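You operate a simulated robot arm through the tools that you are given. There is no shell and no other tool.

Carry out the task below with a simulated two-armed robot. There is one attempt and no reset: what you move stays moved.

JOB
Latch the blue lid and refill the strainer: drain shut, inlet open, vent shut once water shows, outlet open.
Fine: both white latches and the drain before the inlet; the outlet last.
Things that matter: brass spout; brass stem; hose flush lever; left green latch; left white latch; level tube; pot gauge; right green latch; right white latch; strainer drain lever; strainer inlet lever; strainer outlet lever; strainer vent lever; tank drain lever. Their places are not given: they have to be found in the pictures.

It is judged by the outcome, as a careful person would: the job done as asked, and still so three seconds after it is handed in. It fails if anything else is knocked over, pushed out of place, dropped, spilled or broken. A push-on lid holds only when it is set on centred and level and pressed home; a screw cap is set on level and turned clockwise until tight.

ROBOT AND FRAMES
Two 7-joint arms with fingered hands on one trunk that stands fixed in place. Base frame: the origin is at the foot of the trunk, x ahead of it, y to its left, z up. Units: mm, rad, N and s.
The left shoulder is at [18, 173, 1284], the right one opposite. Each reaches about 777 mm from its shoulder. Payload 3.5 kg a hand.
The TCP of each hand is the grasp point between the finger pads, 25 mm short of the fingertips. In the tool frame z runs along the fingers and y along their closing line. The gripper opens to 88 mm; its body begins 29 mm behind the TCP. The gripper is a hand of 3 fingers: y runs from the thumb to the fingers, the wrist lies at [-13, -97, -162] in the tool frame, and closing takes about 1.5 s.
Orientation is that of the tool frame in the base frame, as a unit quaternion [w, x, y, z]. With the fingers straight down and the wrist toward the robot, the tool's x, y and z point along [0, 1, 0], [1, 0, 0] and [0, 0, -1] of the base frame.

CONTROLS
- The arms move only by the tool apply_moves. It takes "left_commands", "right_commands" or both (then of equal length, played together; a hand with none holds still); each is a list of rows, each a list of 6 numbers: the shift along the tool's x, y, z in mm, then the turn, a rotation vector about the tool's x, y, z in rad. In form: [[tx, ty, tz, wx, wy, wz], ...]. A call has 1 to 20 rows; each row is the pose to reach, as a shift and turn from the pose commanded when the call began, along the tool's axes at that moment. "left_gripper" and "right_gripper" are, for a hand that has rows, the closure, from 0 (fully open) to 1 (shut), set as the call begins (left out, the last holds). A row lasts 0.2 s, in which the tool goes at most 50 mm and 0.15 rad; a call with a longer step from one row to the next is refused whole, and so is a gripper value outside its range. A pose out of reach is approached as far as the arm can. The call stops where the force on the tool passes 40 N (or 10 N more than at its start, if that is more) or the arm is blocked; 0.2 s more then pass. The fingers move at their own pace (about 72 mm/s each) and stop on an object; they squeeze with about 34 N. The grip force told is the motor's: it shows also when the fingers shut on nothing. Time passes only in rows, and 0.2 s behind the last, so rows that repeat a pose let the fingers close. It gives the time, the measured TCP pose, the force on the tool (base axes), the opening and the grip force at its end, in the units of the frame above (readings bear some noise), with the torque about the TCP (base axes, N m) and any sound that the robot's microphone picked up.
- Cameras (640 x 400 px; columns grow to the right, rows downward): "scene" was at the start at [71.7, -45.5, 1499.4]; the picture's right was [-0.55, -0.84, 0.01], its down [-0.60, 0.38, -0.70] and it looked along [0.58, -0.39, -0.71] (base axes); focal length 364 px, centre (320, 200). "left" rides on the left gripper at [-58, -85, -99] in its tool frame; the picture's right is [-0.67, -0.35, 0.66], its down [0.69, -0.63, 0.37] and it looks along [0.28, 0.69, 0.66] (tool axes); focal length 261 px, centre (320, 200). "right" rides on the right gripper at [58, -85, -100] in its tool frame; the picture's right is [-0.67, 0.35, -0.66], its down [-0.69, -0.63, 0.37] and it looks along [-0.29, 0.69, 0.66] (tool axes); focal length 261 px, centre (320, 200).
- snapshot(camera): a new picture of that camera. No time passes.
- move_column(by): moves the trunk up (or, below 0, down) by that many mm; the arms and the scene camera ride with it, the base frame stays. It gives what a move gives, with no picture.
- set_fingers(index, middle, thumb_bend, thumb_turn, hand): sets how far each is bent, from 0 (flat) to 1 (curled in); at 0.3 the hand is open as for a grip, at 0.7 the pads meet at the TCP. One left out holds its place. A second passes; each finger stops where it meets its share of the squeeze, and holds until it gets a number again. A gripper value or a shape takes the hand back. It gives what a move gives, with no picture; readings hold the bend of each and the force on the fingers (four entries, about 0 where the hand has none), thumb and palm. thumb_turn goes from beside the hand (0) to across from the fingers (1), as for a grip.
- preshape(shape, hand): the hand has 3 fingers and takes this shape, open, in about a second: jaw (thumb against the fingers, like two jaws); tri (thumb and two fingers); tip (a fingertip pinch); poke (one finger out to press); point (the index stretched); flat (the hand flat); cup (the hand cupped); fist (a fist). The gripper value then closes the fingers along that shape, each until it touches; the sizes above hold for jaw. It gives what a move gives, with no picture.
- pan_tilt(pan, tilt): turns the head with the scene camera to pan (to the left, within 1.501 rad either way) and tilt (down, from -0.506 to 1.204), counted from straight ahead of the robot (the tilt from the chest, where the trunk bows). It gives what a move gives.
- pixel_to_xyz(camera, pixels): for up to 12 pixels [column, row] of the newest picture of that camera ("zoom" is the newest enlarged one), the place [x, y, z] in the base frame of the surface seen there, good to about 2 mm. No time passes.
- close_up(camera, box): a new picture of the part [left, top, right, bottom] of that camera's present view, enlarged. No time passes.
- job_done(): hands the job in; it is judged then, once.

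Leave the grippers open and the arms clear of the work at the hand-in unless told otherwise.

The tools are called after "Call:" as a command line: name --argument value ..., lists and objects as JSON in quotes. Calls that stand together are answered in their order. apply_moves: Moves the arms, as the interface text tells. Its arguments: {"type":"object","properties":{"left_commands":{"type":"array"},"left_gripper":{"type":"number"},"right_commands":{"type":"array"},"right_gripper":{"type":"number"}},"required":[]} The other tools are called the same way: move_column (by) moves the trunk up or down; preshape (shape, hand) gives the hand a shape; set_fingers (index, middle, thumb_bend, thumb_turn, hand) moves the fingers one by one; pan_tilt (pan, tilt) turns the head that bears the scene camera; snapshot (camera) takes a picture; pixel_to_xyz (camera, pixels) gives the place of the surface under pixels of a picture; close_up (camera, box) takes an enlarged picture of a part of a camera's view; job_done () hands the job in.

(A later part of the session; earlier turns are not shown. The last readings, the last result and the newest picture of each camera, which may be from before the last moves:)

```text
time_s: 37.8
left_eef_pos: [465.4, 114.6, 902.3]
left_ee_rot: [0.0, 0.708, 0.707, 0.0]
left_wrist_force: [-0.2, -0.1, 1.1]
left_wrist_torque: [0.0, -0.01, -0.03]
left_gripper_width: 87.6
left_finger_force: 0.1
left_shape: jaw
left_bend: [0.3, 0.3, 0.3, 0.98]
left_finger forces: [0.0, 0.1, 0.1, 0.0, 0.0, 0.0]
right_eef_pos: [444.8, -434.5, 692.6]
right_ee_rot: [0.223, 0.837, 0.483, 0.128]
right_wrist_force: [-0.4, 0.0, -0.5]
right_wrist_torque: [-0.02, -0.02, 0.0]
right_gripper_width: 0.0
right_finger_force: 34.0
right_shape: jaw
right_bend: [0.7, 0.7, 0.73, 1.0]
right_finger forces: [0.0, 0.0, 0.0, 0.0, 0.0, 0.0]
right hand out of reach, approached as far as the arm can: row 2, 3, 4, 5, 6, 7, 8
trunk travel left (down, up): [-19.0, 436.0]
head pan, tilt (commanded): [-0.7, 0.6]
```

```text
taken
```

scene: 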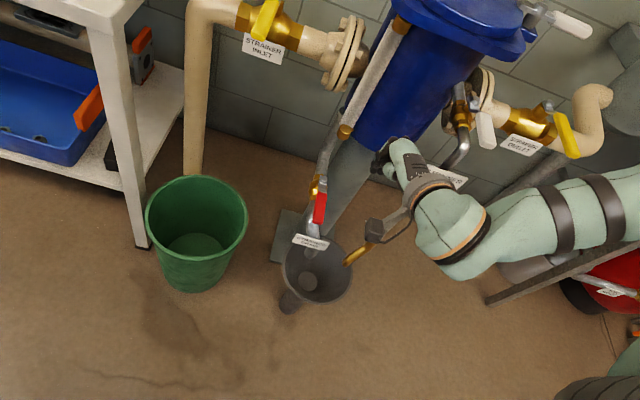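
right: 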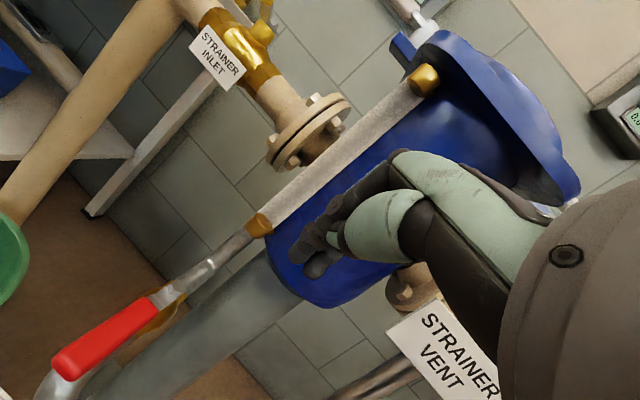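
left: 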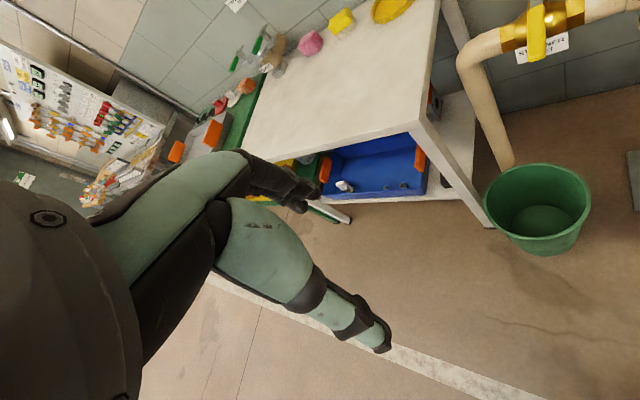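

The arm strains slightly in this orientation: the hand is at (445,-434,693), about 10 mm off. The vent label is close on its right. I'll zoom in before adjusting.

Call:
close_up --camera "scene" --box '[340, 100, 560, 290]'

Call:
pixel_to_xyz --camera "scene" --pixels '[[440, 205], [470, 255], [500, 230], [560, 200], [620, 200], [420, 195], [375, 230], [400, 150], [465, 180], [455, 178], [600, 250], [550, 230]]'

```text
2.11 times, centred on (450, 195) of scene
```

zoom: 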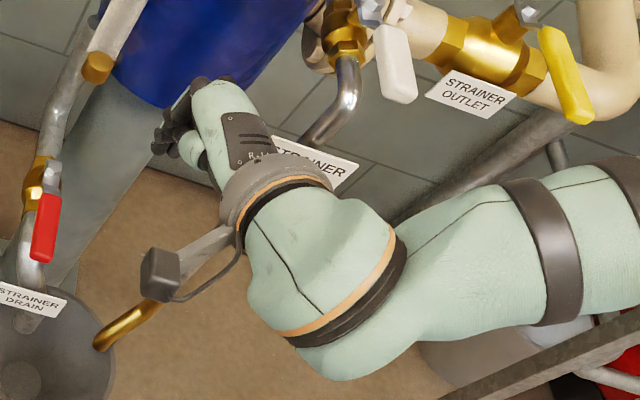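

```text
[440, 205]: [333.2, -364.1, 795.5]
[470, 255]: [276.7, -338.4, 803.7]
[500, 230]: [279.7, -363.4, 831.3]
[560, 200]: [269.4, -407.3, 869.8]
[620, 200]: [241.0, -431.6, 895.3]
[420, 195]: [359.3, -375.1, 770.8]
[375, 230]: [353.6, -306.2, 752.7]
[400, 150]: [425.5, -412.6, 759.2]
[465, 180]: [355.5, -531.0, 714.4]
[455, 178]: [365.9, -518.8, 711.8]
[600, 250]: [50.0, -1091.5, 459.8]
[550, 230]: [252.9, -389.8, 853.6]
```

The forearm slopes down from the upper right and the wrist is bent hard to the right. I'll relax it by yawing the hand 30° left (back to facing +x) and moving 30 mm left, away from the vent label.

Call:
apply_moves --right_commands '[[6, -4, -2.4, 0, 0.065, -0.113], [12, -8, -4.8, 0, 0.131, -0.227], [18, -12, -7.2, 0, 0.196, -0.34], [23.5, -16.7, -9.7, 0, 0.262, -0.453], [23.5, -16.7, -9.7, 0, 0.262, -0.453]]'

Call:
close_up --camera "scene" --box '[340, 100, 560, 290]'

```text
time_s: 39.0
left_eef_pos: [464.9, 115.3, 903.3]
left_ee_rot: [0.0, 0.706, 0.708, -0.001]
left_wrist_force: [-0.4, 0.3, 0.1]
left_wrist_torque: [0.01, -0.04, 0.01]
left_gripper_width: 87.6
left_finger_force: 0.1
left_shape: jaw
left_bend: [0.3, 0.3, 0.3, 0.98]
left_finger forces: [0.0, 0.0, 0.0, 0.1, 0.1, 0.0]
right_eef_pos: [439.9, -408.6, 694.2]
right_ee_rot: [0.182, 0.683, 0.684, 0.183]
right_wrist_force: [-0.4, -0.1, 0.3]
right_wrist_torque: [0.01, -0.01, 0.0]
right_gripper_width: 0.1
right_finger_force: 34.5
right_shape: jaw
right_bend: [0.7, 0.7, 0.73, 1.0]
right_finger forces: [0.1, 0.0, 0.0, 0.1, 0.0, 0.0]
trunk travel left (down, up): [-19.0, 436.0]
head pan, tilt (commanded): [-0.7, 0.6]
```

```text
2.11 times, centred on (450, 195) of scene
```

zoom: 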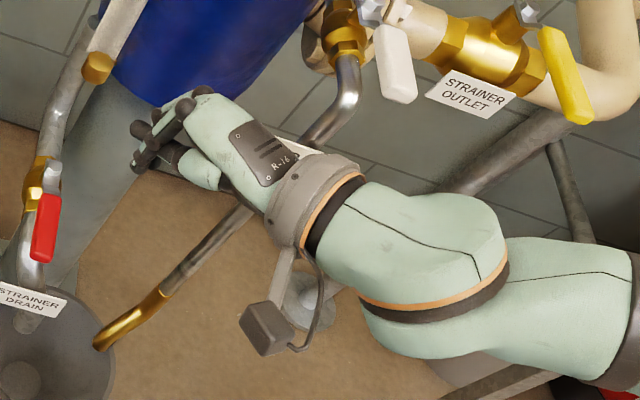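

In reach now at (440,-409,694), facing +x. I'll go down 127 mm here, keeping clear of the vent label, then shift 27 mm right under the label level.

Call:
apply_moves --right_commands '[[0, -16, 27.5, 0, 0, 0], [0, -32, 55, 0, 0, 0], [0, -48, 82.5, 0, 0, 0], [0, -63.5, 110, 0, 0, 0], [-13.7, -66.2, 108.4, 0, 0, 0], [-27.4, -69, 106.8, 0, 0, 0]]'

Call:
snapshot --camera "scene"

Call:
snapshot --camera "right"

```text
time_s: 40.4
left_eef_pos: [465.0, 114.7, 904.0]
left_ee_rot: [0.0, 0.707, 0.707, 0.0]
left_wrist_force: [0.0, 0.0, -0.3]
left_wrist_torque: [0.03, -0.03, 0.0]
left_gripper_width: 87.4
left_finger_force: 0.0
left_shape: jaw
left_bend: [0.3, 0.3, 0.3, 0.98]
left_finger forces: [0.0, 0.1, 0.1, 0.1, 0.0, 0.1]
right_eef_pos: [432.7, -435.0, 568.9]
right_ee_rot: [0.182, 0.684, 0.683, 0.182]
right_wrist_force: [0.5, -0.4, 0.5]
right_wrist_torque: [0.02, 0.01, 0.0]
right_gripper_width: 0.0
right_finger_force: 34.4
right_shape: jaw
right_bend: [0.7, 0.7, 0.73, 1.0]
right_finger forces: [0.0, 0.1, 0.0, 0.0, 0.0, 0.0]
trunk travel left (down, up): [-19.0, 436.0]
head pan, tilt (commanded): [-0.7, 0.6]
```

```text
taken
```

scene: 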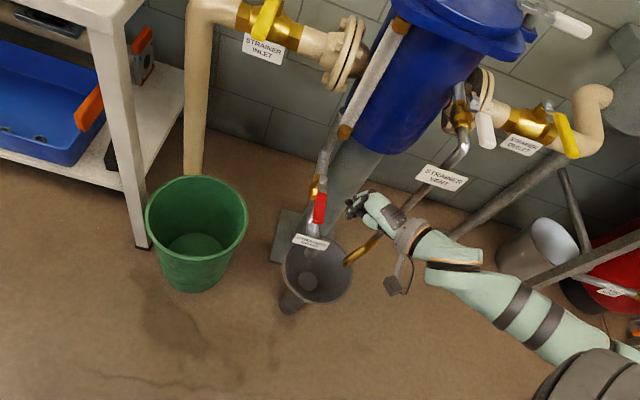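

```text
taken
```

right: 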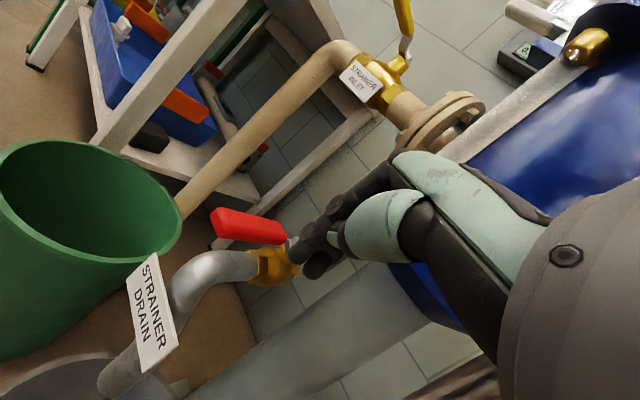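

Good clear view: the fingers are above and right of the red lever. I'll go down another 41 mm to lever height.

Call:
apply_moves --right_commands '[[0, -10.2, 17.7, 0, 0, 0], [0, -20.5, 35.5, 0, 0, 0]]'

Call:
snapshot --camera "right"

Call:
close_up --camera "scene" --box '[270, 150, 430, 270]'

```text
time_s: 41.0
left_eef_pos: [465.7, 115.2, 904.0]
left_ee_rot: [0.0, 0.707, 0.707, 0.001]
left_wrist_force: [-0.3, -0.3, 0.5]
left_wrist_torque: [0.02, -0.01, 0.01]
left_gripper_width: 87.3
left_finger_force: 0.1
left_shape: jaw
left_bend: [0.3, 0.3, 0.3, 0.98]
left_finger forces: [0.0, 0.0, 0.1, 0.0, 0.1, 0.1]
right_eef_pos: [432.0, -434.5, 530.1]
right_ee_rot: [0.181, 0.683, 0.683, 0.182]
right_wrist_force: [-1.2, 0.3, -0.7]
right_wrist_torque: [-0.02, 0.0, 0.03]
right_gripper_width: 0.1
right_finger_force: 34.4
right_shape: jaw
right_bend: [0.7, 0.7, 0.73, 1.0]
right_finger forces: [0.0, 0.0, 0.0, 0.1, 0.1, 0.0]
trunk travel left (down, up): [-19.0, 436.0]
head pan, tilt (commanded): [-0.7, 0.6]
```

```text
taken
```

right: 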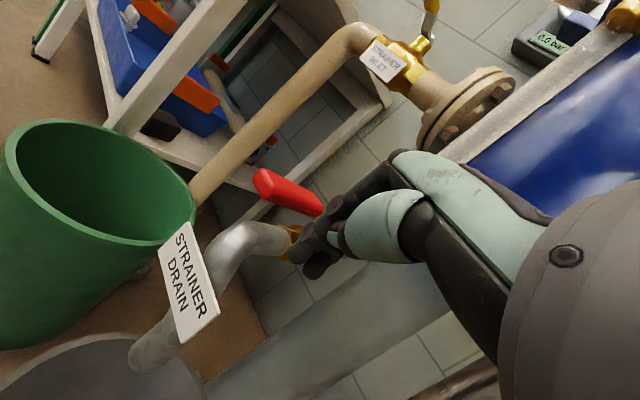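

```text
3.33 times, centred on (350, 210) of scene
```

zoom: 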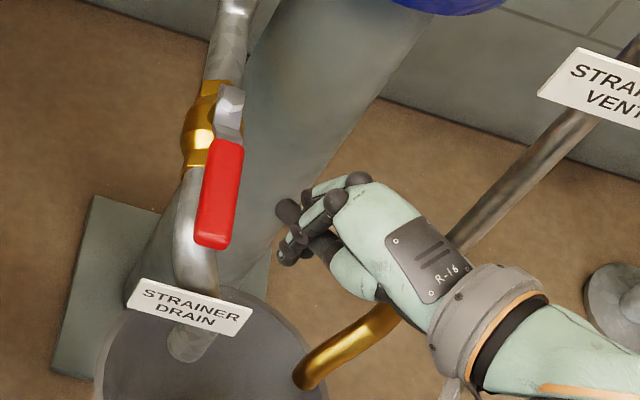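

The fingertips are just right of the red lever at its height. I'll sweep it left (clockwise) around the stem (533,-468), first half of the arc.

Call:
apply_moves --right_commands '[[4.7, 11.7, 6.8, 0, 0, 0], [18.6, 19.5, 11.3, 0, 0, 0], [30.4, 29.4, 17, 0, 0, 0], [39.9, 41, 23.7, 0, 0, 0]]'

Call:
snapshot --camera "right"

Call:
close_up --camera "scene" --box '[270, 150, 430, 270]'

```text
time_s: 42.0
left_eef_pos: [465.0, 115.1, 902.9]
left_ee_rot: [0.0, 0.708, 0.706, 0.001]
left_wrist_force: [-0.5, -0.4, 0.5]
left_wrist_torque: [-0.02, -0.03, -0.01]
left_gripper_width: 87.5
left_finger_force: 0.0
left_shape: jaw
left_bend: [0.3, 0.3, 0.3, 0.98]
left_finger forces: [0.1, 0.0, 0.0, 0.1, 0.0, 0.1]
right_eef_pos: [478.8, -396.7, 529.2]
right_ee_rot: [0.182, 0.684, 0.683, 0.182]
right_wrist_force: [-1.9, -0.4, 0.6]
right_wrist_torque: [-0.01, -0.02, -0.07]
right_gripper_width: 0.1
right_finger_force: 34.2
right_shape: jaw
right_bend: [0.7, 0.7, 0.73, 1.0]
right_finger forces: [0.1, 0.1, 0.1, 0.1, 0.1, 0.0]
trunk travel left (down, up): [-19.0, 436.0]
head pan, tilt (commanded): [-0.7, 0.6]
```

```text
taken
```

right: 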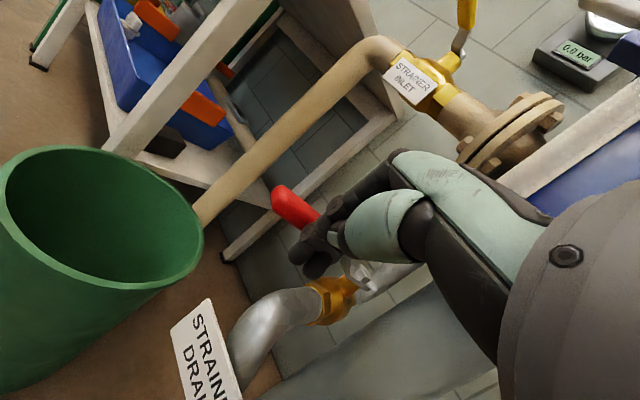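

```text
3.33 times, centred on (350, 210) of scene
```

zoom: 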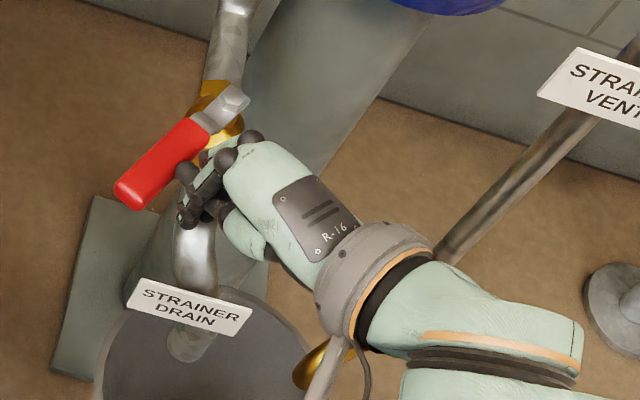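

The lever is turning left as hoped, with low force. I'll continue along the rest of the arc to the shut position.

Call:
apply_moves --right_commands '[[6.6, 13.1, 7.6, 0, 0, 0], [10.2, 27.1, 15.6, 0, 0, 0], [10.5, 41.4, 23.9, 0, 0, 0], [7.5, 55.4, 32, 0, 0, 0], [1.6, 68.7, 39.7, 0, 0, 0], [-6.2, 79.5, 45.9, 0, 0, 0]]'

Call:
snapshot --camera "right"

Call:
close_up --camera "scene" --box '[270, 150, 430, 270]'

```text
time_s: 43.4
left_eef_pos: [463.1, 116.6, 903.5]
left_ee_rot: [0.002, 0.708, 0.707, 0.0]
left_wrist_force: [0.2, -0.3, -0.6]
left_wrist_torque: [0.04, 0.02, 0.0]
left_gripper_width: 87.8
left_finger_force: 0.1
left_shape: jaw
left_bend: [0.3, 0.3, 0.3, 0.98]
left_finger forces: [0.1, 0.0, 0.0, 0.0, 0.0, 0.0]
right_eef_pos: [565.3, -395.9, 525.3]
right_ee_rot: [0.178, 0.683, 0.684, 0.185]
right_wrist_force: [-21.2, 15.7, 3.2]
right_wrist_torque: [0.11, 0.1, 0.17]
right_gripper_width: 0.0
right_finger_force: 34.8
right_shape: jaw
right_bend: [0.7, 0.7, 0.5, 1.0]
right_finger forces: [0.0, 0.0, 0.0, 0.1, 43.8, 0.0]
trunk travel left (down, up): [-19.0, 436.0]
head pan, tilt (commanded): [-0.7, 0.6]
stopped in row 6 (right hand): the force on the tool passed its limit at 50 N (the readings are from after the stop); the commanded pose is now the measured one
```

```text
taken
```

right: 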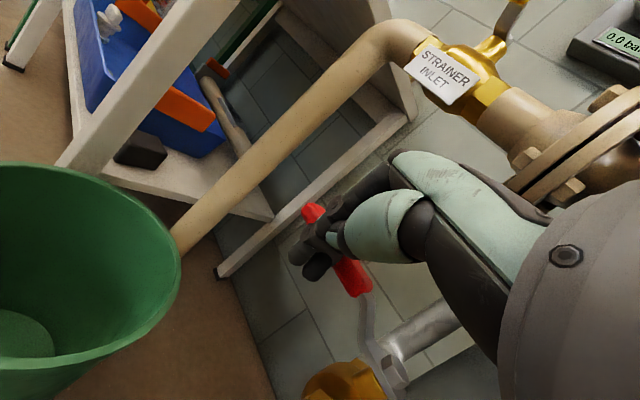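

```text
3.33 times, centred on (350, 210) of scene
```

zoom: 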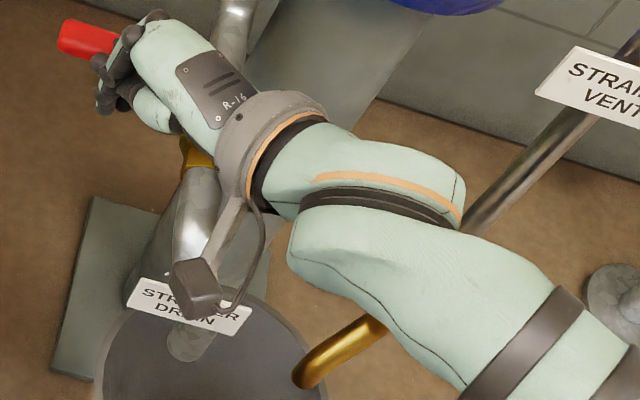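

The drain lever hit its stop (reaction about 26 N). I'll check its direction by pixels, then back off toward the robot.

Call:
pixel_to_xyz --camera "right" --pixels '[[313, 210], [345, 268], [358, 288], [365, 320], [392, 368]]'

Call:
apply_moves --right_commands '[[10, -12, -7, 0, 0, 0], [20, -26, -15, 0, 0, 0], [25, -38, -22, 0, 0, 0]]'

Call:
snapshot --camera "right"

```text
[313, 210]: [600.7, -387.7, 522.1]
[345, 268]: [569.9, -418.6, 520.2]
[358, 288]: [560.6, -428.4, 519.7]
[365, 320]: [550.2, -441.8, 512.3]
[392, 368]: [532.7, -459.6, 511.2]
```

```text
time_s: 44.2
left_eef_pos: [465.8, 115.2, 903.8]
left_ee_rot: [0.0, 0.707, 0.707, 0.0]
left_wrist_force: [-0.1, 0.5, -0.3]
left_wrist_torque: [0.02, 0.0, -0.03]
left_gripper_width: 87.3
left_finger_force: 0.1
left_shape: jaw
left_bend: [0.3, 0.3, 0.3, 0.98]
left_finger forces: [0.0, 0.0, 0.0, 0.0, 0.0, 0.0]
right_eef_pos: [520.5, -373.7, 525.6]
right_ee_rot: [0.178, 0.683, 0.684, 0.183]
right_wrist_force: [-1.2, -0.2, -0.4]
right_wrist_torque: [-0.02, 0.01, 0.02]
right_gripper_width: 0.0
right_finger_force: 34.1
right_shape: jaw
right_bend: [0.7, 0.7, 0.73, 1.0]
right_finger forces: [0.1, 0.1, 0.0, 0.0, 0.0, 0.0]
trunk travel left (down, up): [-19.0, 436.0]
head pan, tilt (commanded): [-0.7, 0.6]
```

```text
taken
```

right: 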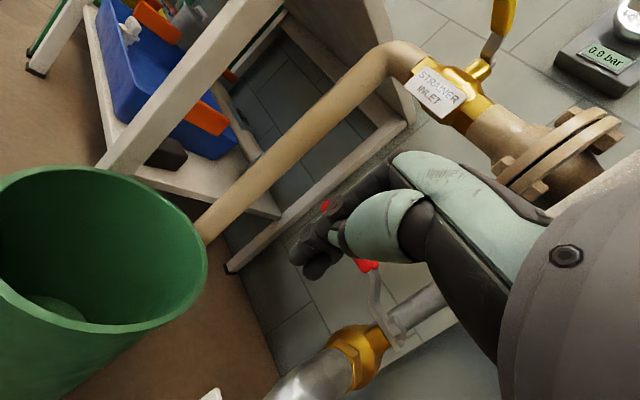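

The drain lever now lies at 45° pointing left, across its pipe, so the drain is shut. Before lifting, I'll check where the forearm passes relative to the vent lever.

Call:
snapshot --camera "scene"

Call:
pixel_to_xyz --camera "scene" --pixels '[[360, 190], [390, 215], [420, 230], [450, 250], [480, 270], [520, 300], [560, 320], [600, 350], [485, 135], [440, 178]]'

```text
taken
```

scene: 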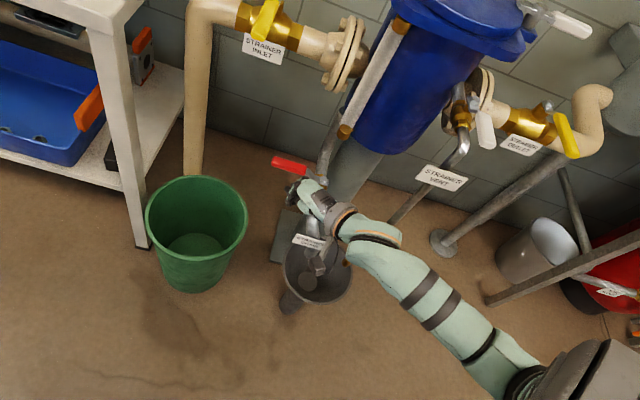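

```text
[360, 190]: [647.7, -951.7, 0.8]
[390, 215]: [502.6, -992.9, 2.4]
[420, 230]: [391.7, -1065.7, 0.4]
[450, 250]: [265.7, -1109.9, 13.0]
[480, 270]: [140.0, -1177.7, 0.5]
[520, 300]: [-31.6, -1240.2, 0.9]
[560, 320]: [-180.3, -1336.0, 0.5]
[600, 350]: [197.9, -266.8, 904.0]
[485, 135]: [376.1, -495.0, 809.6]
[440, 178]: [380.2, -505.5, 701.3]
```

The arm line is clearly left of and in front of the vent lever. I'll query points actually on the arm to be sure.

Call:
pixel_to_xyz --camera "scene" --pixels '[[345, 212], [370, 240], [400, 270], [430, 300], [460, 325], [490, 350], [515, 360]]'

```text
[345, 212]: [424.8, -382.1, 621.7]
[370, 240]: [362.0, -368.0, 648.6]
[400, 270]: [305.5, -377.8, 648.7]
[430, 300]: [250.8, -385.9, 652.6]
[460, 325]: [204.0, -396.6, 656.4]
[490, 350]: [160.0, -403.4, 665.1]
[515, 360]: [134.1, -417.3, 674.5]
```

Forearm runs along y≈-385, over 50 mm clear of the vent lever. I'll lift 304 mm and 34 mm left, towards a hover in front of the inlet lever.

Call:
apply_moves --right_commands '[[4.2, 19, -32.9, 0, 0, 0], [8.5, 38, -65.8, 0, 0, 0], [12.7, 57, -98.6, 0, 0, 0], [17, 76, -131.5, 0, 0, 0], [21.2, 95, -164.4, 0, 0, 0], [25.5, 114, -197.2, 0, 0, 0], [29.7, 133, -230.1, 0, 0, 0], [34, 152, -263, 0, 0, 0], [34, 152, -263, 0, 0, 0]]'

Call:
pan_tilt --pan -0.6 --tilt 0.45

Call:
snapshot --camera "scene"

Call:
snapshot --camera "right"

```text
time_s: 46.2
left_eef_pos: [465.7, 115.6, 902.7]
left_ee_rot: [0.0, 0.707, 0.707, 0.0]
left_wrist_force: [-0.8, -0.4, 1.0]
left_wrist_torque: [0.01, 0.01, 0.01]
left_gripper_width: 87.4
left_finger_force: 0.1
left_shape: jaw
left_bend: [0.3, 0.3, 0.3, 0.98]
left_finger forces: [0.0, 0.0, 0.0, 0.0, 0.0, 0.0]
right_eef_pos: [522.6, -344.7, 829.2]
right_ee_rot: [0.177, 0.682, 0.685, 0.185]
right_wrist_force: [-0.4, -0.1, -0.2]
right_wrist_torque: [-0.01, -0.02, 0.02]
right_gripper_width: 0.0
right_finger_force: 33.9
right_shape: jaw
right_bend: [0.7, 0.7, 0.73, 1.0]
right_finger forces: [0.1, 0.0, 0.1, 0.0, 0.0, 0.0]
trunk travel left (down, up): [-19.0, 436.0]
head pan, tilt (commanded): [-0.7, 0.6]
```

```text
time_s: 46.9
left_eef_pos: [465.5, 114.5, 902.1]
left_ee_rot: [0.0, 0.707, 0.707, -0.001]
left_wrist_force: [-0.3, -0.5, 0.4]
left_wrist_torque: [0.01, -0.02, -0.01]
left_gripper_width: 87.6
left_finger_force: 0.1
left_shape: jaw
left_bend: [0.3, 0.3, 0.3, 0.98]
left_finger forces: [0.0, 0.0, 0.0, 0.1, 0.0, 0.0]
right_eef_pos: [523.5, -344.9, 828.3]
right_ee_rot: [0.178, 0.682, 0.685, 0.185]
right_wrist_force: [0.1, -0.6, -0.1]
right_wrist_torque: [0.01, -0.01, -0.03]
right_gripper_width: 0.0
right_finger_force: 33.7
right_shape: jaw
right_bend: [0.7, 0.7, 0.73, 1.0]
right_finger forces: [0.0, 0.0, 0.0, 0.1, 0.1, 0.0]
trunk travel left (down, up): [-19.0, 436.0]
head pan, tilt (commanded): [-0.6, 0.45]
```

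```text
taken
```

scene: 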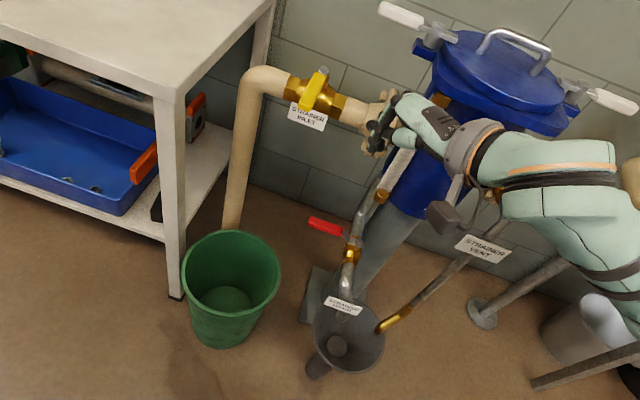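

```text
taken
```

right: 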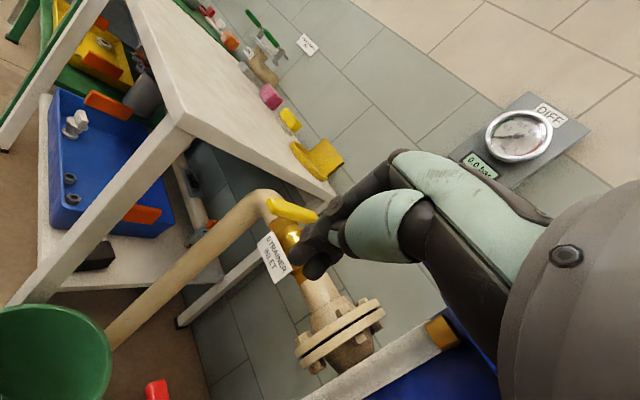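

Next I'll move forward over the inlet lever tip at z≈828 (fingertips about 806, lever top 774), to its left side near (709,-347).

Call:
apply_moves --right_commands '[[0, 32, 18.5, 0, 0, 0], [0, 64, 37, 0, 0, 0], [-1, 96, 55.5, 0, 0, 0], [-1, 128, 74, 0, 0, 0], [-1.5, 160, 92.5, 0, 0, 0], [-1.5, 160, 92.5, 0, 0, 0]]'

Call:
snapshot --camera "scene"

Call:
snapshot --camera "right"

```text
time_s: 48.3
left_eef_pos: [460.9, 118.5, 905.5]
left_ee_rot: [0.002, 0.707, 0.707, 0.001]
left_wrist_force: [-0.2, -0.1, 0.8]
left_wrist_torque: [0.0, 0.0, 0.0]
left_gripper_width: 87.4
left_finger_force: 0.0
left_shape: jaw
left_bend: [0.3, 0.3, 0.3, 0.98]
left_finger forces: [0.1, 0.1, 0.0, 0.1, 0.0, 0.1]
right_eef_pos: [703.4, -341.0, 835.1]
right_ee_rot: [0.181, 0.682, 0.684, 0.185]
right_wrist_force: [-0.4, 0.0, -0.1]
right_wrist_torque: [0.0, -0.01, 0.0]
right_gripper_width: 0.0
right_finger_force: 34.1
right_shape: jaw
right_bend: [0.7, 0.7, 0.73, 1.0]
right_finger forces: [0.1, 0.0, 0.0, 0.0, 0.0, 0.0]
trunk travel left (down, up): [-19.0, 436.0]
head pan, tilt (commanded): [-0.6, 0.45]
```

```text
taken
```

scene: 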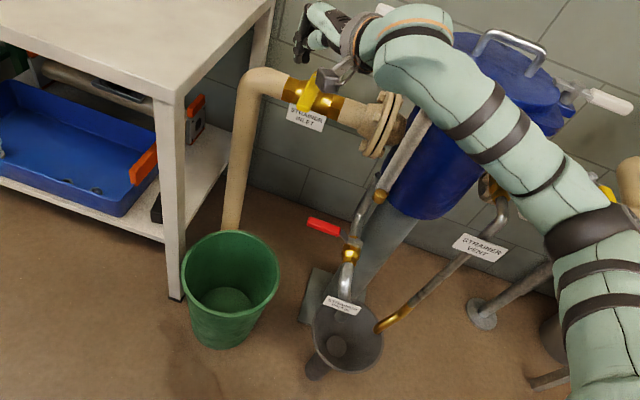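

```text
taken
```

right: 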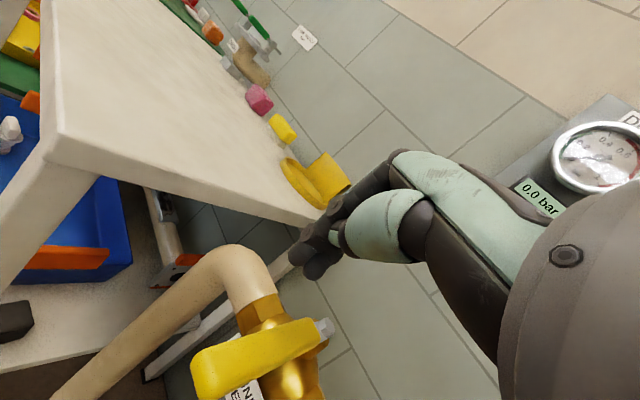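

The fingertips are 37 mm left of the lever and 88 mm out from the stem. I'll lower 48 mm so they reach lever height.

Call:
apply_moves --right_commands '[[0, -12, 20.8, 0, 0, 0], [0, -24, 41.6, 0, 0, 0], [0, -24, 41.6, 0, 0, 0]]'

Call:
snapshot --camera "right"

Call:
close_up --camera "scene" --box '[250, 0, 450, 140]'

```text
time_s: 49.1
left_eef_pos: [454.3, 129.4, 909.7]
left_ee_rot: [0.012, 0.707, 0.707, 0.0]
left_wrist_force: [0.2, -0.1, -0.4]
left_wrist_torque: [0.05, 0.01, 0.01]
left_gripper_width: 87.7
left_finger_force: 0.0
left_shape: jaw
left_bend: [0.3, 0.3, 0.3, 0.98]
left_finger forces: [0.1, 0.1, 0.0, 0.1, 0.1, 0.0]
right_eef_pos: [697.9, -328.4, 801.4]
right_ee_rot: [0.192, 0.68, 0.684, 0.183]
right_wrist_force: [-0.3, -0.2, -0.7]
right_wrist_torque: [0.04, -0.02, 0.04]
right_gripper_width: 0.3
right_finger_force: 33.8
right_shape: jaw
right_bend: [0.7, 0.7, 0.73, 1.0]
right_finger forces: [0.0, 0.0, 0.1, 0.0, 0.0, 0.1]
trunk travel left (down, up): [-19.0, 436.0]
head pan, tilt (commanded): [-0.6, 0.45]
```

```text
taken
```

right: 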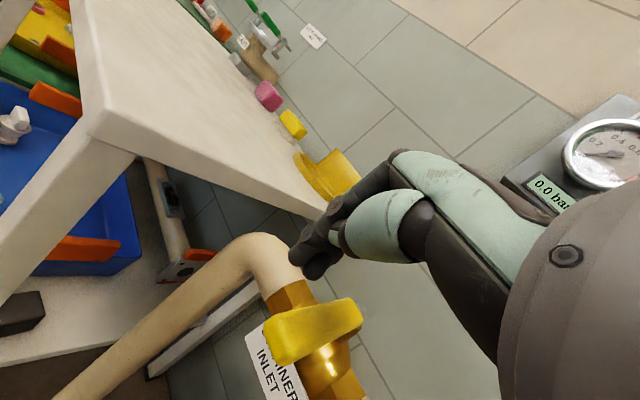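

```text
2.86 times, centred on (350, 70) of scene
```

zoom: 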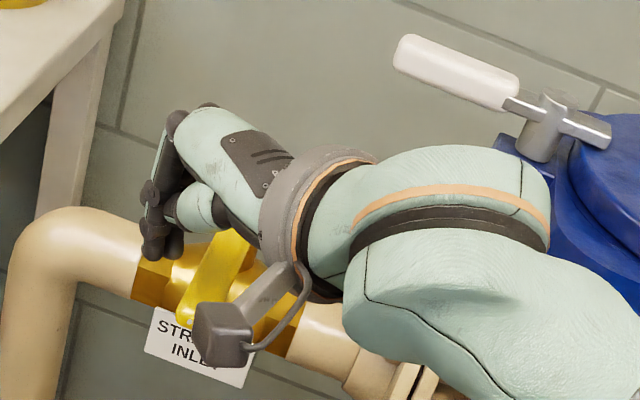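

Something is off: the hand is 15 mm short of its command and even the left hand has shifted. The forearm is probably leaning on something. I'll go straight back up to the previous height before looking further.

Call:
apply_moves --right_commands '[[0, 20, -34.6, 0, 0, 0], [0, 40, -69.3, 0, 0, 0], [0, 40, -69.3, 0, 0, 0]]'

Call:
snapshot --camera "scene"

Call:
snapshot --camera "left"

```text
time_s: 49.9
left_eef_pos: [454.0, 121.4, 906.8]
left_ee_rot: [0.005, 0.707, 0.707, 0.002]
left_wrist_force: [0.5, -0.3, 0.2]
left_wrist_torque: [0.04, 0.01, -0.02]
left_gripper_width: 87.4
left_finger_force: 0.0
left_shape: jaw
left_bend: [0.3, 0.3, 0.3, 0.98]
left_finger forces: [0.0, 0.0, 0.0, 0.1, 0.0, 0.1]
right_eef_pos: [698.7, -337.0, 861.4]
right_ee_rot: [0.179, 0.682, 0.685, 0.184]
right_wrist_force: [-0.6, -0.1, -0.2]
right_wrist_torque: [-0.02, 0.07, 0.03]
right_gripper_width: 0.0
right_finger_force: 33.8
right_shape: jaw
right_bend: [0.7, 0.7, 0.73, 1.0]
right_finger forces: [0.0, 0.0, 0.0, 0.0, 0.0, 0.1]
trunk travel left (down, up): [-19.0, 436.0]
head pan, tilt (commanded): [-0.6, 0.45]
```

```text
taken
```

scene: 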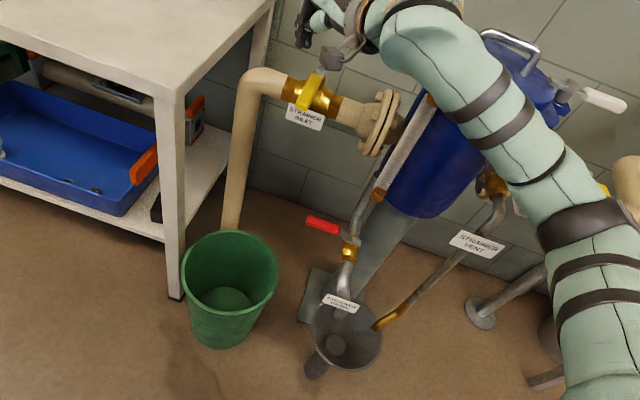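

```text
taken
```

left: 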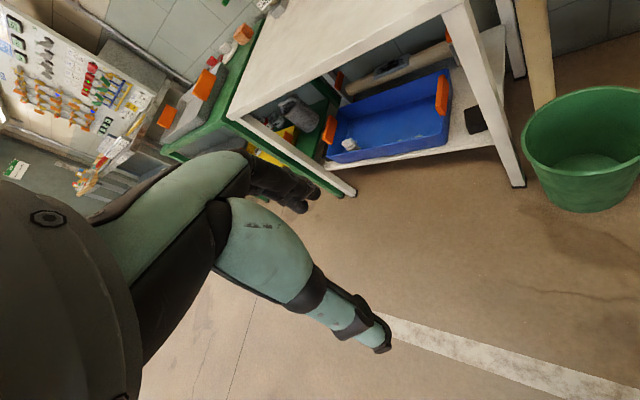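

The hand is up at z=861 but the left hand is still about 10 mm displaced. I'll measure points along the right arm and see what it is near.

Call:
pixel_to_xyz --camera "scene" --pixels '[[400, 30], [440, 70], [470, 110], [500, 150], [530, 190], [550, 210], [570, 230], [590, 280], [600, 340], [620, 390], [540, 235], [520, 160]]'

Call:
close_up --camera "scene" --box '[420, 100, 640, 300]'

Call:
snapshot --camera "right"

```text
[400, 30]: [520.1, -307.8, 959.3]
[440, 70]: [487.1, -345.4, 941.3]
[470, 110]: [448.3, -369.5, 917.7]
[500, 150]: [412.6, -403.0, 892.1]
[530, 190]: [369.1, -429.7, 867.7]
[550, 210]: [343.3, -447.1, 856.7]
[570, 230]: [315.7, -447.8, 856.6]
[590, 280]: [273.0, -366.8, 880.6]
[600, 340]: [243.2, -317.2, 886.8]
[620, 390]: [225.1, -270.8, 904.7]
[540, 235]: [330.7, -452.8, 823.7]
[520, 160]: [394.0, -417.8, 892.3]
```

```text
2.00 times, centred on (530, 200) of scene
```

zoom: 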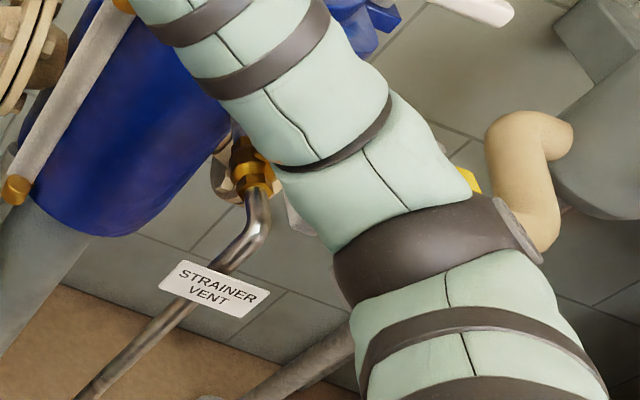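

```text
taken
```

right: 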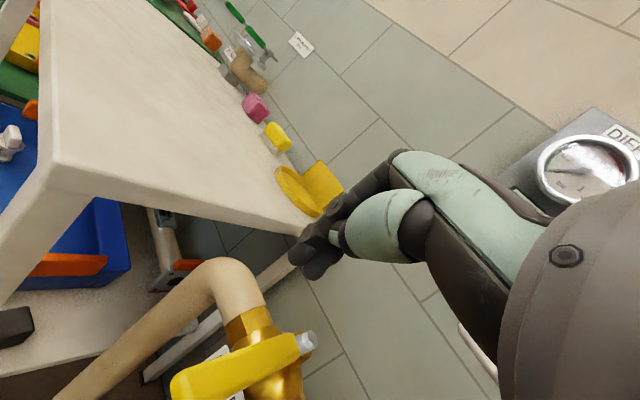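

The right elbow is at about (340,-460,820), right against the vent lever's tip, pressing along its length. I'll retreat the hand the way it came to free it.

Call:
apply_moves --right_commands '[[0, -32, -18.5, 0, 0, 0], [0, -64, -37, 0, 0, 0], [0, -96, -55.5, 0, 0, 0], [0, -128, -74, 0, 0, 0], [0, -160, -92.5, 0, 0, 0], [0, -160, -92.5, 0, 0, 0]]'

Call:
snapshot --camera "scene"

```text
time_s: 51.3
left_eef_pos: [465.7, 115.5, 902.3]
left_ee_rot: [0.0, 0.707, 0.707, -0.001]
left_wrist_force: [-0.7, 0.8, 0.4]
left_wrist_torque: [0.0, 0.02, 0.0]
left_gripper_width: 87.8
left_finger_force: 0.0
left_shape: jaw
left_bend: [0.3, 0.3, 0.3, 0.98]
left_finger forces: [0.0, 0.0, 0.0, 0.1, 0.0, 0.0]
right_eef_pos: [528.9, -342.6, 863.6]
right_ee_rot: [0.178, 0.682, 0.685, 0.184]
right_wrist_force: [-0.5, -0.1, 0.6]
right_wrist_torque: [-0.02, 0.0, -0.01]
right_gripper_width: 0.0
right_finger_force: 33.5
right_shape: jaw
right_bend: [0.7, 0.7, 0.73, 1.0]
right_finger forces: [0.0, 0.0, 0.0, 0.0, 0.1, 0.0]
trunk travel left (down, up): [-19.0, 436.0]
head pan, tilt (commanded): [-0.6, 0.45]
```

```text
taken
```

scene: 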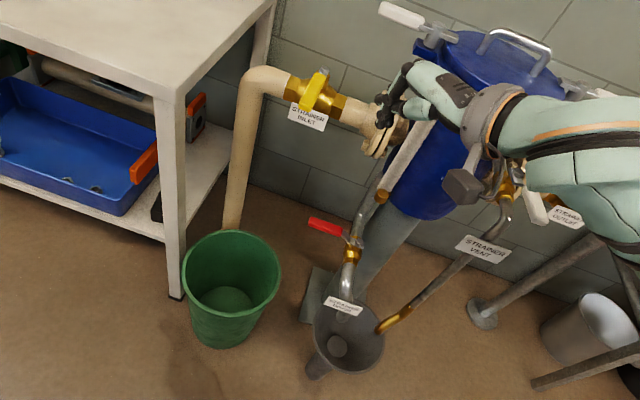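

Freed: the left hand is back in place. I'll check that the vent lever hasn't turned.

Call:
close_up --camera "scene" --box '[470, 140, 600, 270]'

Call:
pixel_to_xyz --camera "scene" --pixels '[[533, 200], [538, 212], [530, 190], [543, 220], [510, 190]]'

```text
3.08 times, centred on (535, 205) of scene
```

zoom: 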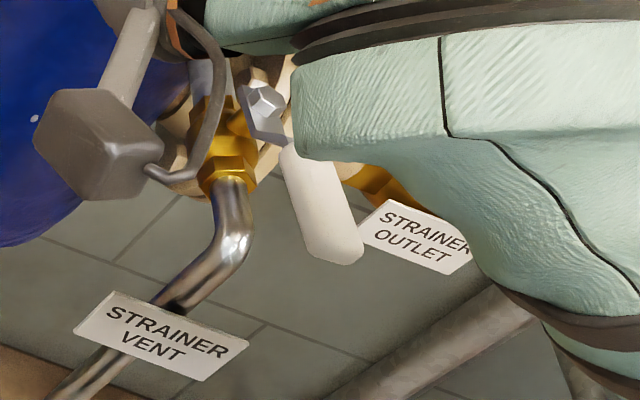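

```text
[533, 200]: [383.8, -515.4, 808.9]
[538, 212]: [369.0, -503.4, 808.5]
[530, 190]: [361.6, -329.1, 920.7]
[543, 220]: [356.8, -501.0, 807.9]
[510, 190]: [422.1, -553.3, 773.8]
```

I'll measure the vent lever's axis more carefully from points along the middle of the white grip and the steel stem in the enlarged picture.

Call:
pixel_to_xyz --camera "zoom" --pixels '[[262, 100], [300, 160], [312, 185], [325, 210], [338, 240], [285, 165], [300, 215], [318, 255], [335, 175], [352, 225]]'

```text
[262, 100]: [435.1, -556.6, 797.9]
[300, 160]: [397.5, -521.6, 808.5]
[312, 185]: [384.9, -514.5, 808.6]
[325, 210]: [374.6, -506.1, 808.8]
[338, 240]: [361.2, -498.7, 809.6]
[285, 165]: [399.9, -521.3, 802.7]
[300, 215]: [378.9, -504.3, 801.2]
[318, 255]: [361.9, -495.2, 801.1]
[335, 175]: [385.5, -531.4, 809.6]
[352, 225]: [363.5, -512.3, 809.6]
```

The vent lever is still along its pipe, nudged about 5° at most, so the vent is still open. The elbow needs to be high instead. With the 30°-right yaw from above, the elbow stayed high earlier. So I'll lift 120 mm, then yaw right 30° at about (500,-420,984).

Call:
apply_moves --right_commands '[[0, 20, -34.6, 0, 0, 0], [0, 40, -69.3, 0, 0, 0], [0, 60, -104, 0, 0, 0], [-20, 53.7, -107.6, 0, -0.065, 0.113], [-39, 47.5, -111.2, 0, -0.131, 0.227], [-58, 41.2, -114.9, 0, -0.196, 0.34], [-77, 35, -118.5, 0, -0.262, 0.453], [-77, 35, -118.5, 0, -0.262, 0.453]]'

Call:
snapshot --camera "scene"

```text
time_s: 53.1
left_eef_pos: [465.2, 114.6, 902.9]
left_ee_rot: [0.0, 0.707, 0.707, 0.001]
left_wrist_force: [-0.3, 0.1, 0.3]
left_wrist_torque: [0.01, -0.03, 0.0]
left_gripper_width: 87.9
left_finger_force: 0.0
left_shape: jaw
left_bend: [0.3, 0.3, 0.3, 0.98]
left_finger forces: [0.0, 0.0, 0.0, 0.0, 0.1, 0.0]
right_eef_pos: [495.0, -420.2, 982.5]
right_ee_rot: [0.22, 0.837, 0.484, 0.129]
right_wrist_force: [-0.9, 0.5, -0.7]
right_wrist_torque: [-0.02, -0.02, 0.02]
right_gripper_width: 0.0
right_finger_force: 34.1
right_shape: jaw
right_bend: [0.7, 0.7, 0.73, 1.0]
right_finger forces: [0.1, 0.1, 0.0, 0.1, 0.0, 0.1]
trunk travel left (down, up): [-19.0, 436.0]
head pan, tilt (commanded): [-0.6, 0.45]
```

```text
taken
```

scene: 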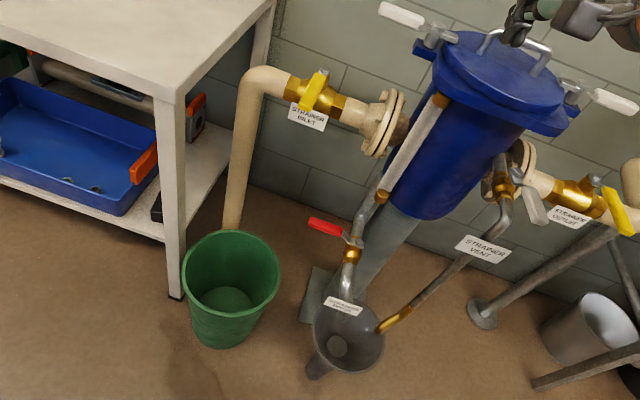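

In place, with a clear view. I'll re-measure the vent lever and the inlet lever from here.

Call:
close_up --camera "scene" --box '[470, 140, 600, 240]'

Call:
pixel_to_xyz --camera "zoom" --pixels '[[237, 200], [275, 255], [300, 290], [330, 325], [350, 345], [270, 275], [305, 320], [310, 265], [345, 310]]'

Call:
pixel_to_xyz --camera "scene" --pixels '[[323, 72], [318, 84], [312, 95], [306, 107], [390, 95], [398, 98], [345, 110]]'

```text
4.00 times, centred on (535, 190) of scene
```

zoom: 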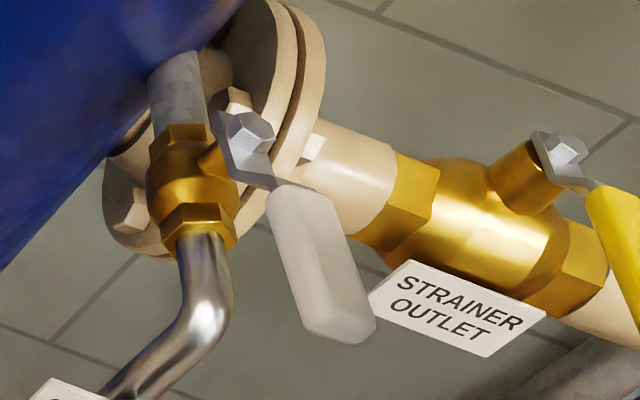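

```text
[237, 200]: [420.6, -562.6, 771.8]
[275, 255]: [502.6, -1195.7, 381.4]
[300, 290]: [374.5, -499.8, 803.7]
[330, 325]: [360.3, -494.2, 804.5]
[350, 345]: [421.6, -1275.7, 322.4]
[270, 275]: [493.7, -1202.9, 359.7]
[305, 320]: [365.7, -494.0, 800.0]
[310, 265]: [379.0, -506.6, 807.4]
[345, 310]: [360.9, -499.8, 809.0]
```

```text
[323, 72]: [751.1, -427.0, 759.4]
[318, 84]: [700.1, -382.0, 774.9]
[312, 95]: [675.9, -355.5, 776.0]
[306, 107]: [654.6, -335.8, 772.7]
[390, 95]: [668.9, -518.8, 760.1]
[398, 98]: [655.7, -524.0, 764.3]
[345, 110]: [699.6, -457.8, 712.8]
```

The vent lever is still open, within about 5–8° of its pipe. Next I'll go to the inlet in the new posture, first at height to about (640,-340,982), and look at the elbow.

Call:
apply_moves --right_commands '[[28.4, 14.8, 8.6, 0, 0, 0], [56.7, 29.6, 17.1, 0, 0, 0], [85.1, 44.5, 25.7, 0, 0, 0], [113.4, 59.3, 34.2, 0, 0, 0], [141.8, 74.1, 42.8, 0, 0, 0], [141.8, 74.1, 42.8, 0, 0, 0]]'

Call:
snapshot --camera "scene"

```text
time_s: 54.5
left_eef_pos: [464.8, 115.3, 903.8]
left_ee_rot: [0.0, 0.707, 0.707, 0.0]
left_wrist_force: [0.3, 0.7, 0.1]
left_wrist_torque: [0.0, 0.0, 0.01]
left_gripper_width: 87.7
left_finger_force: 0.1
left_shape: jaw
left_bend: [0.3, 0.3, 0.3, 0.98]
left_finger forces: [0.0, 0.0, 0.1, 0.0, 0.0, 0.1]
right_eef_pos: [641.4, -336.7, 982.3]
right_ee_rot: [0.22, 0.837, 0.484, 0.13]
right_wrist_force: [-0.4, -0.3, 0.1]
right_wrist_torque: [0.02, 0.03, 0.04]
right_gripper_width: 0.0
right_finger_force: 34.1
right_shape: jaw
right_bend: [0.7, 0.7, 0.73, 1.0]
right_finger forces: [0.0, 0.0, 0.1, 0.1, 0.0, 0.1]
trunk travel left (down, up): [-19.0, 436.0]
head pan, tilt (commanded): [-0.6, 0.45]
```

```text
taken
```

scene: 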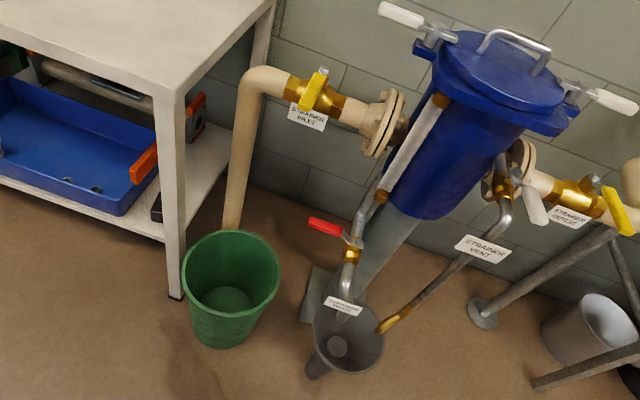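

The arm is above the picture now, so the elbow is high. I'll tilt the head up a little to see it.

Call:
pan_tilt --pan -0.6 --tilt 0.25

Call:
snapshot --camera "scene"

```text
time_s: 55.2
left_eef_pos: [464.3, 115.7, 902.7]
left_ee_rot: [0.0, 0.707, 0.707, 0.0]
left_wrist_force: [-0.9, -0.6, 0.2]
left_wrist_torque: [0.0, -0.02, 0.0]
left_gripper_width: 87.5
left_finger_force: 0.2
left_shape: jaw
left_bend: [0.3, 0.3, 0.3, 0.98]
left_finger forces: [0.0, 0.1, 0.0, 0.0, 0.0, 0.1]
right_eef_pos: [642.1, -337.5, 982.4]
right_ee_rot: [0.219, 0.837, 0.484, 0.129]
right_wrist_force: [-0.3, 0.3, -0.2]
right_wrist_torque: [0.04, 0.01, 0.01]
right_gripper_width: 0.0
right_finger_force: 33.7
right_shape: jaw
right_bend: [0.7, 0.7, 0.73, 1.0]
right_finger forces: [0.0, 0.1, 0.0, 0.0, 0.0, 0.0]
trunk travel left (down, up): [-19.0, 436.0]
head pan, tilt (commanded): [-0.6, 0.25]
```

```text
taken
```

scene: 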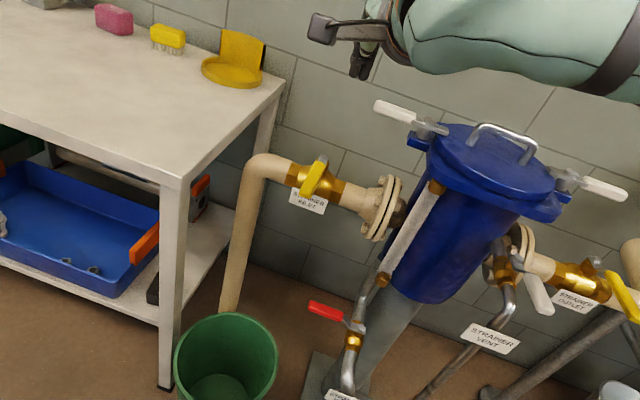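

The elbow is well up and clear. I'll move down toward the inlet's left side in stages, first to about (710,-340,840).

Call:
apply_moves --right_commands '[[6.3, -3.7, 30.6, 0, 0, 0], [12.6, -7.5, 61.3, 0, 0, 0], [18.8, -11.2, 91.9, 0, 0, 0], [25.1, -15, 122.6, 0, 0, 0], [31.4, -18.7, 153.2, 0, 0, 0], [31.4, -18.7, 153.2, 0, 0, 0]]'

Call:
snapshot --camera "scene"

Call:
snapshot --camera "right"

```text
time_s: 56.6
left_eef_pos: [465.1, 116.4, 903.4]
left_ee_rot: [-0.001, 0.708, 0.706, -0.001]
left_wrist_force: [0.2, 1.0, 0.5]
left_wrist_torque: [0.01, -0.01, -0.02]
left_gripper_width: 87.5
left_finger_force: 0.2
left_shape: jaw
left_bend: [0.3, 0.3, 0.3, 0.98]
left_finger forces: [0.0, 0.1, 0.1, 0.1, 0.0, 0.0]
right_eef_pos: [706.6, -341.6, 839.5]
right_ee_rot: [0.22, 0.836, 0.485, 0.131]
right_wrist_force: [-0.4, -0.3, -1.5]
right_wrist_torque: [-0.03, -0.01, 0.04]
right_gripper_width: 0.3
right_finger_force: 34.1
right_shape: jaw
right_bend: [0.7, 0.7, 0.73, 1.0]
right_finger forces: [0.0, 0.0, 0.0, 0.1, 0.1, 0.0]
trunk travel left (down, up): [-19.0, 436.0]
head pan, tilt (commanded): [-0.6, 0.25]
```

```text
taken
```

scene: 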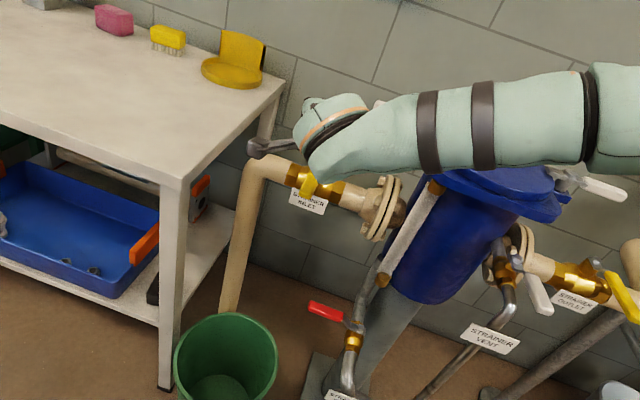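

```text
taken
```

right: 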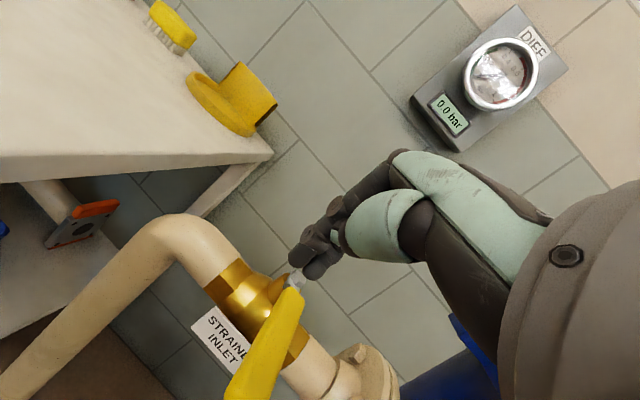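

No disturbance. I'll check how high the forearm is, and where it is relative to the lid, before lowering further.

Call:
pixel_to_xyz --camera "scene" --pixels '[[350, 145], [400, 140], [430, 165], [480, 160], [530, 155], [580, 150], [430, 105], [530, 85], [610, 110], [630, 150]]'

Call:
pixel_to_xyz --camera "right" --pixels '[[300, 258], [315, 268], [295, 283], [290, 300], [265, 340], [240, 385]]'

```text
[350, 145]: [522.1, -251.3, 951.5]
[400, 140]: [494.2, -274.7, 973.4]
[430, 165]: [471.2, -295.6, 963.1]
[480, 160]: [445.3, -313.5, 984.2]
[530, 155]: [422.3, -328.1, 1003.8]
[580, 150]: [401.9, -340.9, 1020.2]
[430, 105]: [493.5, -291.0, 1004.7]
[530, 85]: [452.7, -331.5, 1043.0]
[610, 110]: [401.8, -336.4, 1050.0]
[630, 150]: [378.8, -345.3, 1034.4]
```

```text
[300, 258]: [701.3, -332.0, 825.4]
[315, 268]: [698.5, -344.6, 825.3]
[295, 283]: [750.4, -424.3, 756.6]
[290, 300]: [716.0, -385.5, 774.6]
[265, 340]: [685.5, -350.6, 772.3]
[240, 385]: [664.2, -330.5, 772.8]
```

The forearm is above z≈960 everywhere, so it's clear. I'll lower 53 mm and shift 8 mm left so the fingers come down beside the lever's left face.

Call:
apply_moves --right_commands '[[8.2, 1.9, 1.1, 0, 0, 0], [8.2, -11.4, 24, 0, 0, 0], [8.2, -24.6, 47, 0, 0, 0], [8.2, -24.6, 47, 0, 0, 0]]'

Call:
snapshot --camera "right"

Call:
snapshot --camera "scene"

```text
time_s: 57.6
left_eef_pos: [464.2, 114.6, 902.8]
left_ee_rot: [0.0, 0.707, 0.707, 0.0]
left_wrist_force: [-0.8, -0.1, 0.0]
left_wrist_torque: [0.0, -0.02, 0.0]
left_gripper_width: 87.7
left_finger_force: 0.0
left_shape: jaw
left_bend: [0.3, 0.3, 0.3, 0.98]
left_finger forces: [0.0, 0.1, 0.1, 0.1, 0.1, 0.0]
right_eef_pos: [713.7, -333.6, 787.4]
right_ee_rot: [0.219, 0.837, 0.485, 0.13]
right_wrist_force: [0.2, -1.1, 0.2]
right_wrist_torque: [-0.02, 0.0, 0.01]
right_gripper_width: 0.0
right_finger_force: 33.4
right_shape: jaw
right_bend: [0.7, 0.7, 0.73, 1.0]
right_finger forces: [0.0, 0.1, 0.0, 0.0, 0.0, 0.0]
trunk travel left (down, up): [-19.0, 436.0]
head pan, tilt (commanded): [-0.6, 0.25]
```

```text
taken
```

right: 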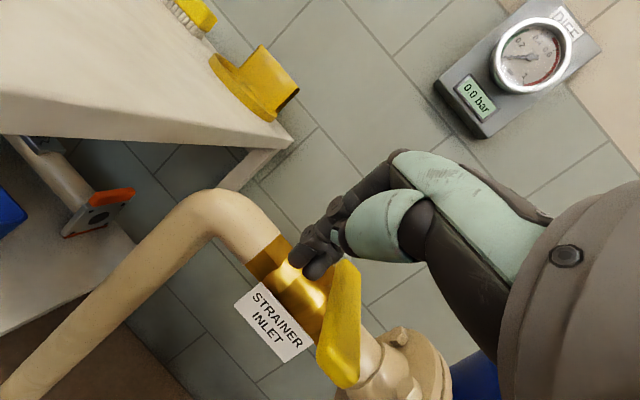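

```text
taken
```

scene: 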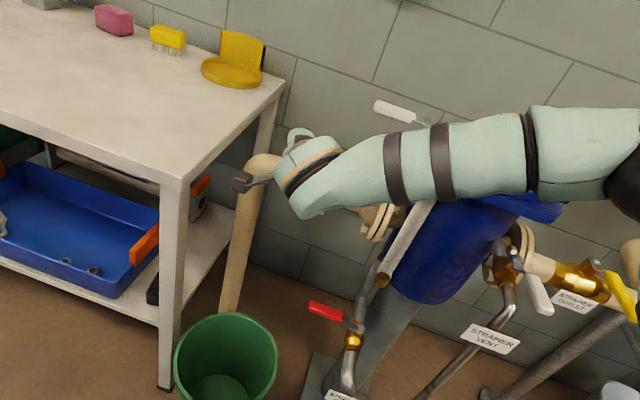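

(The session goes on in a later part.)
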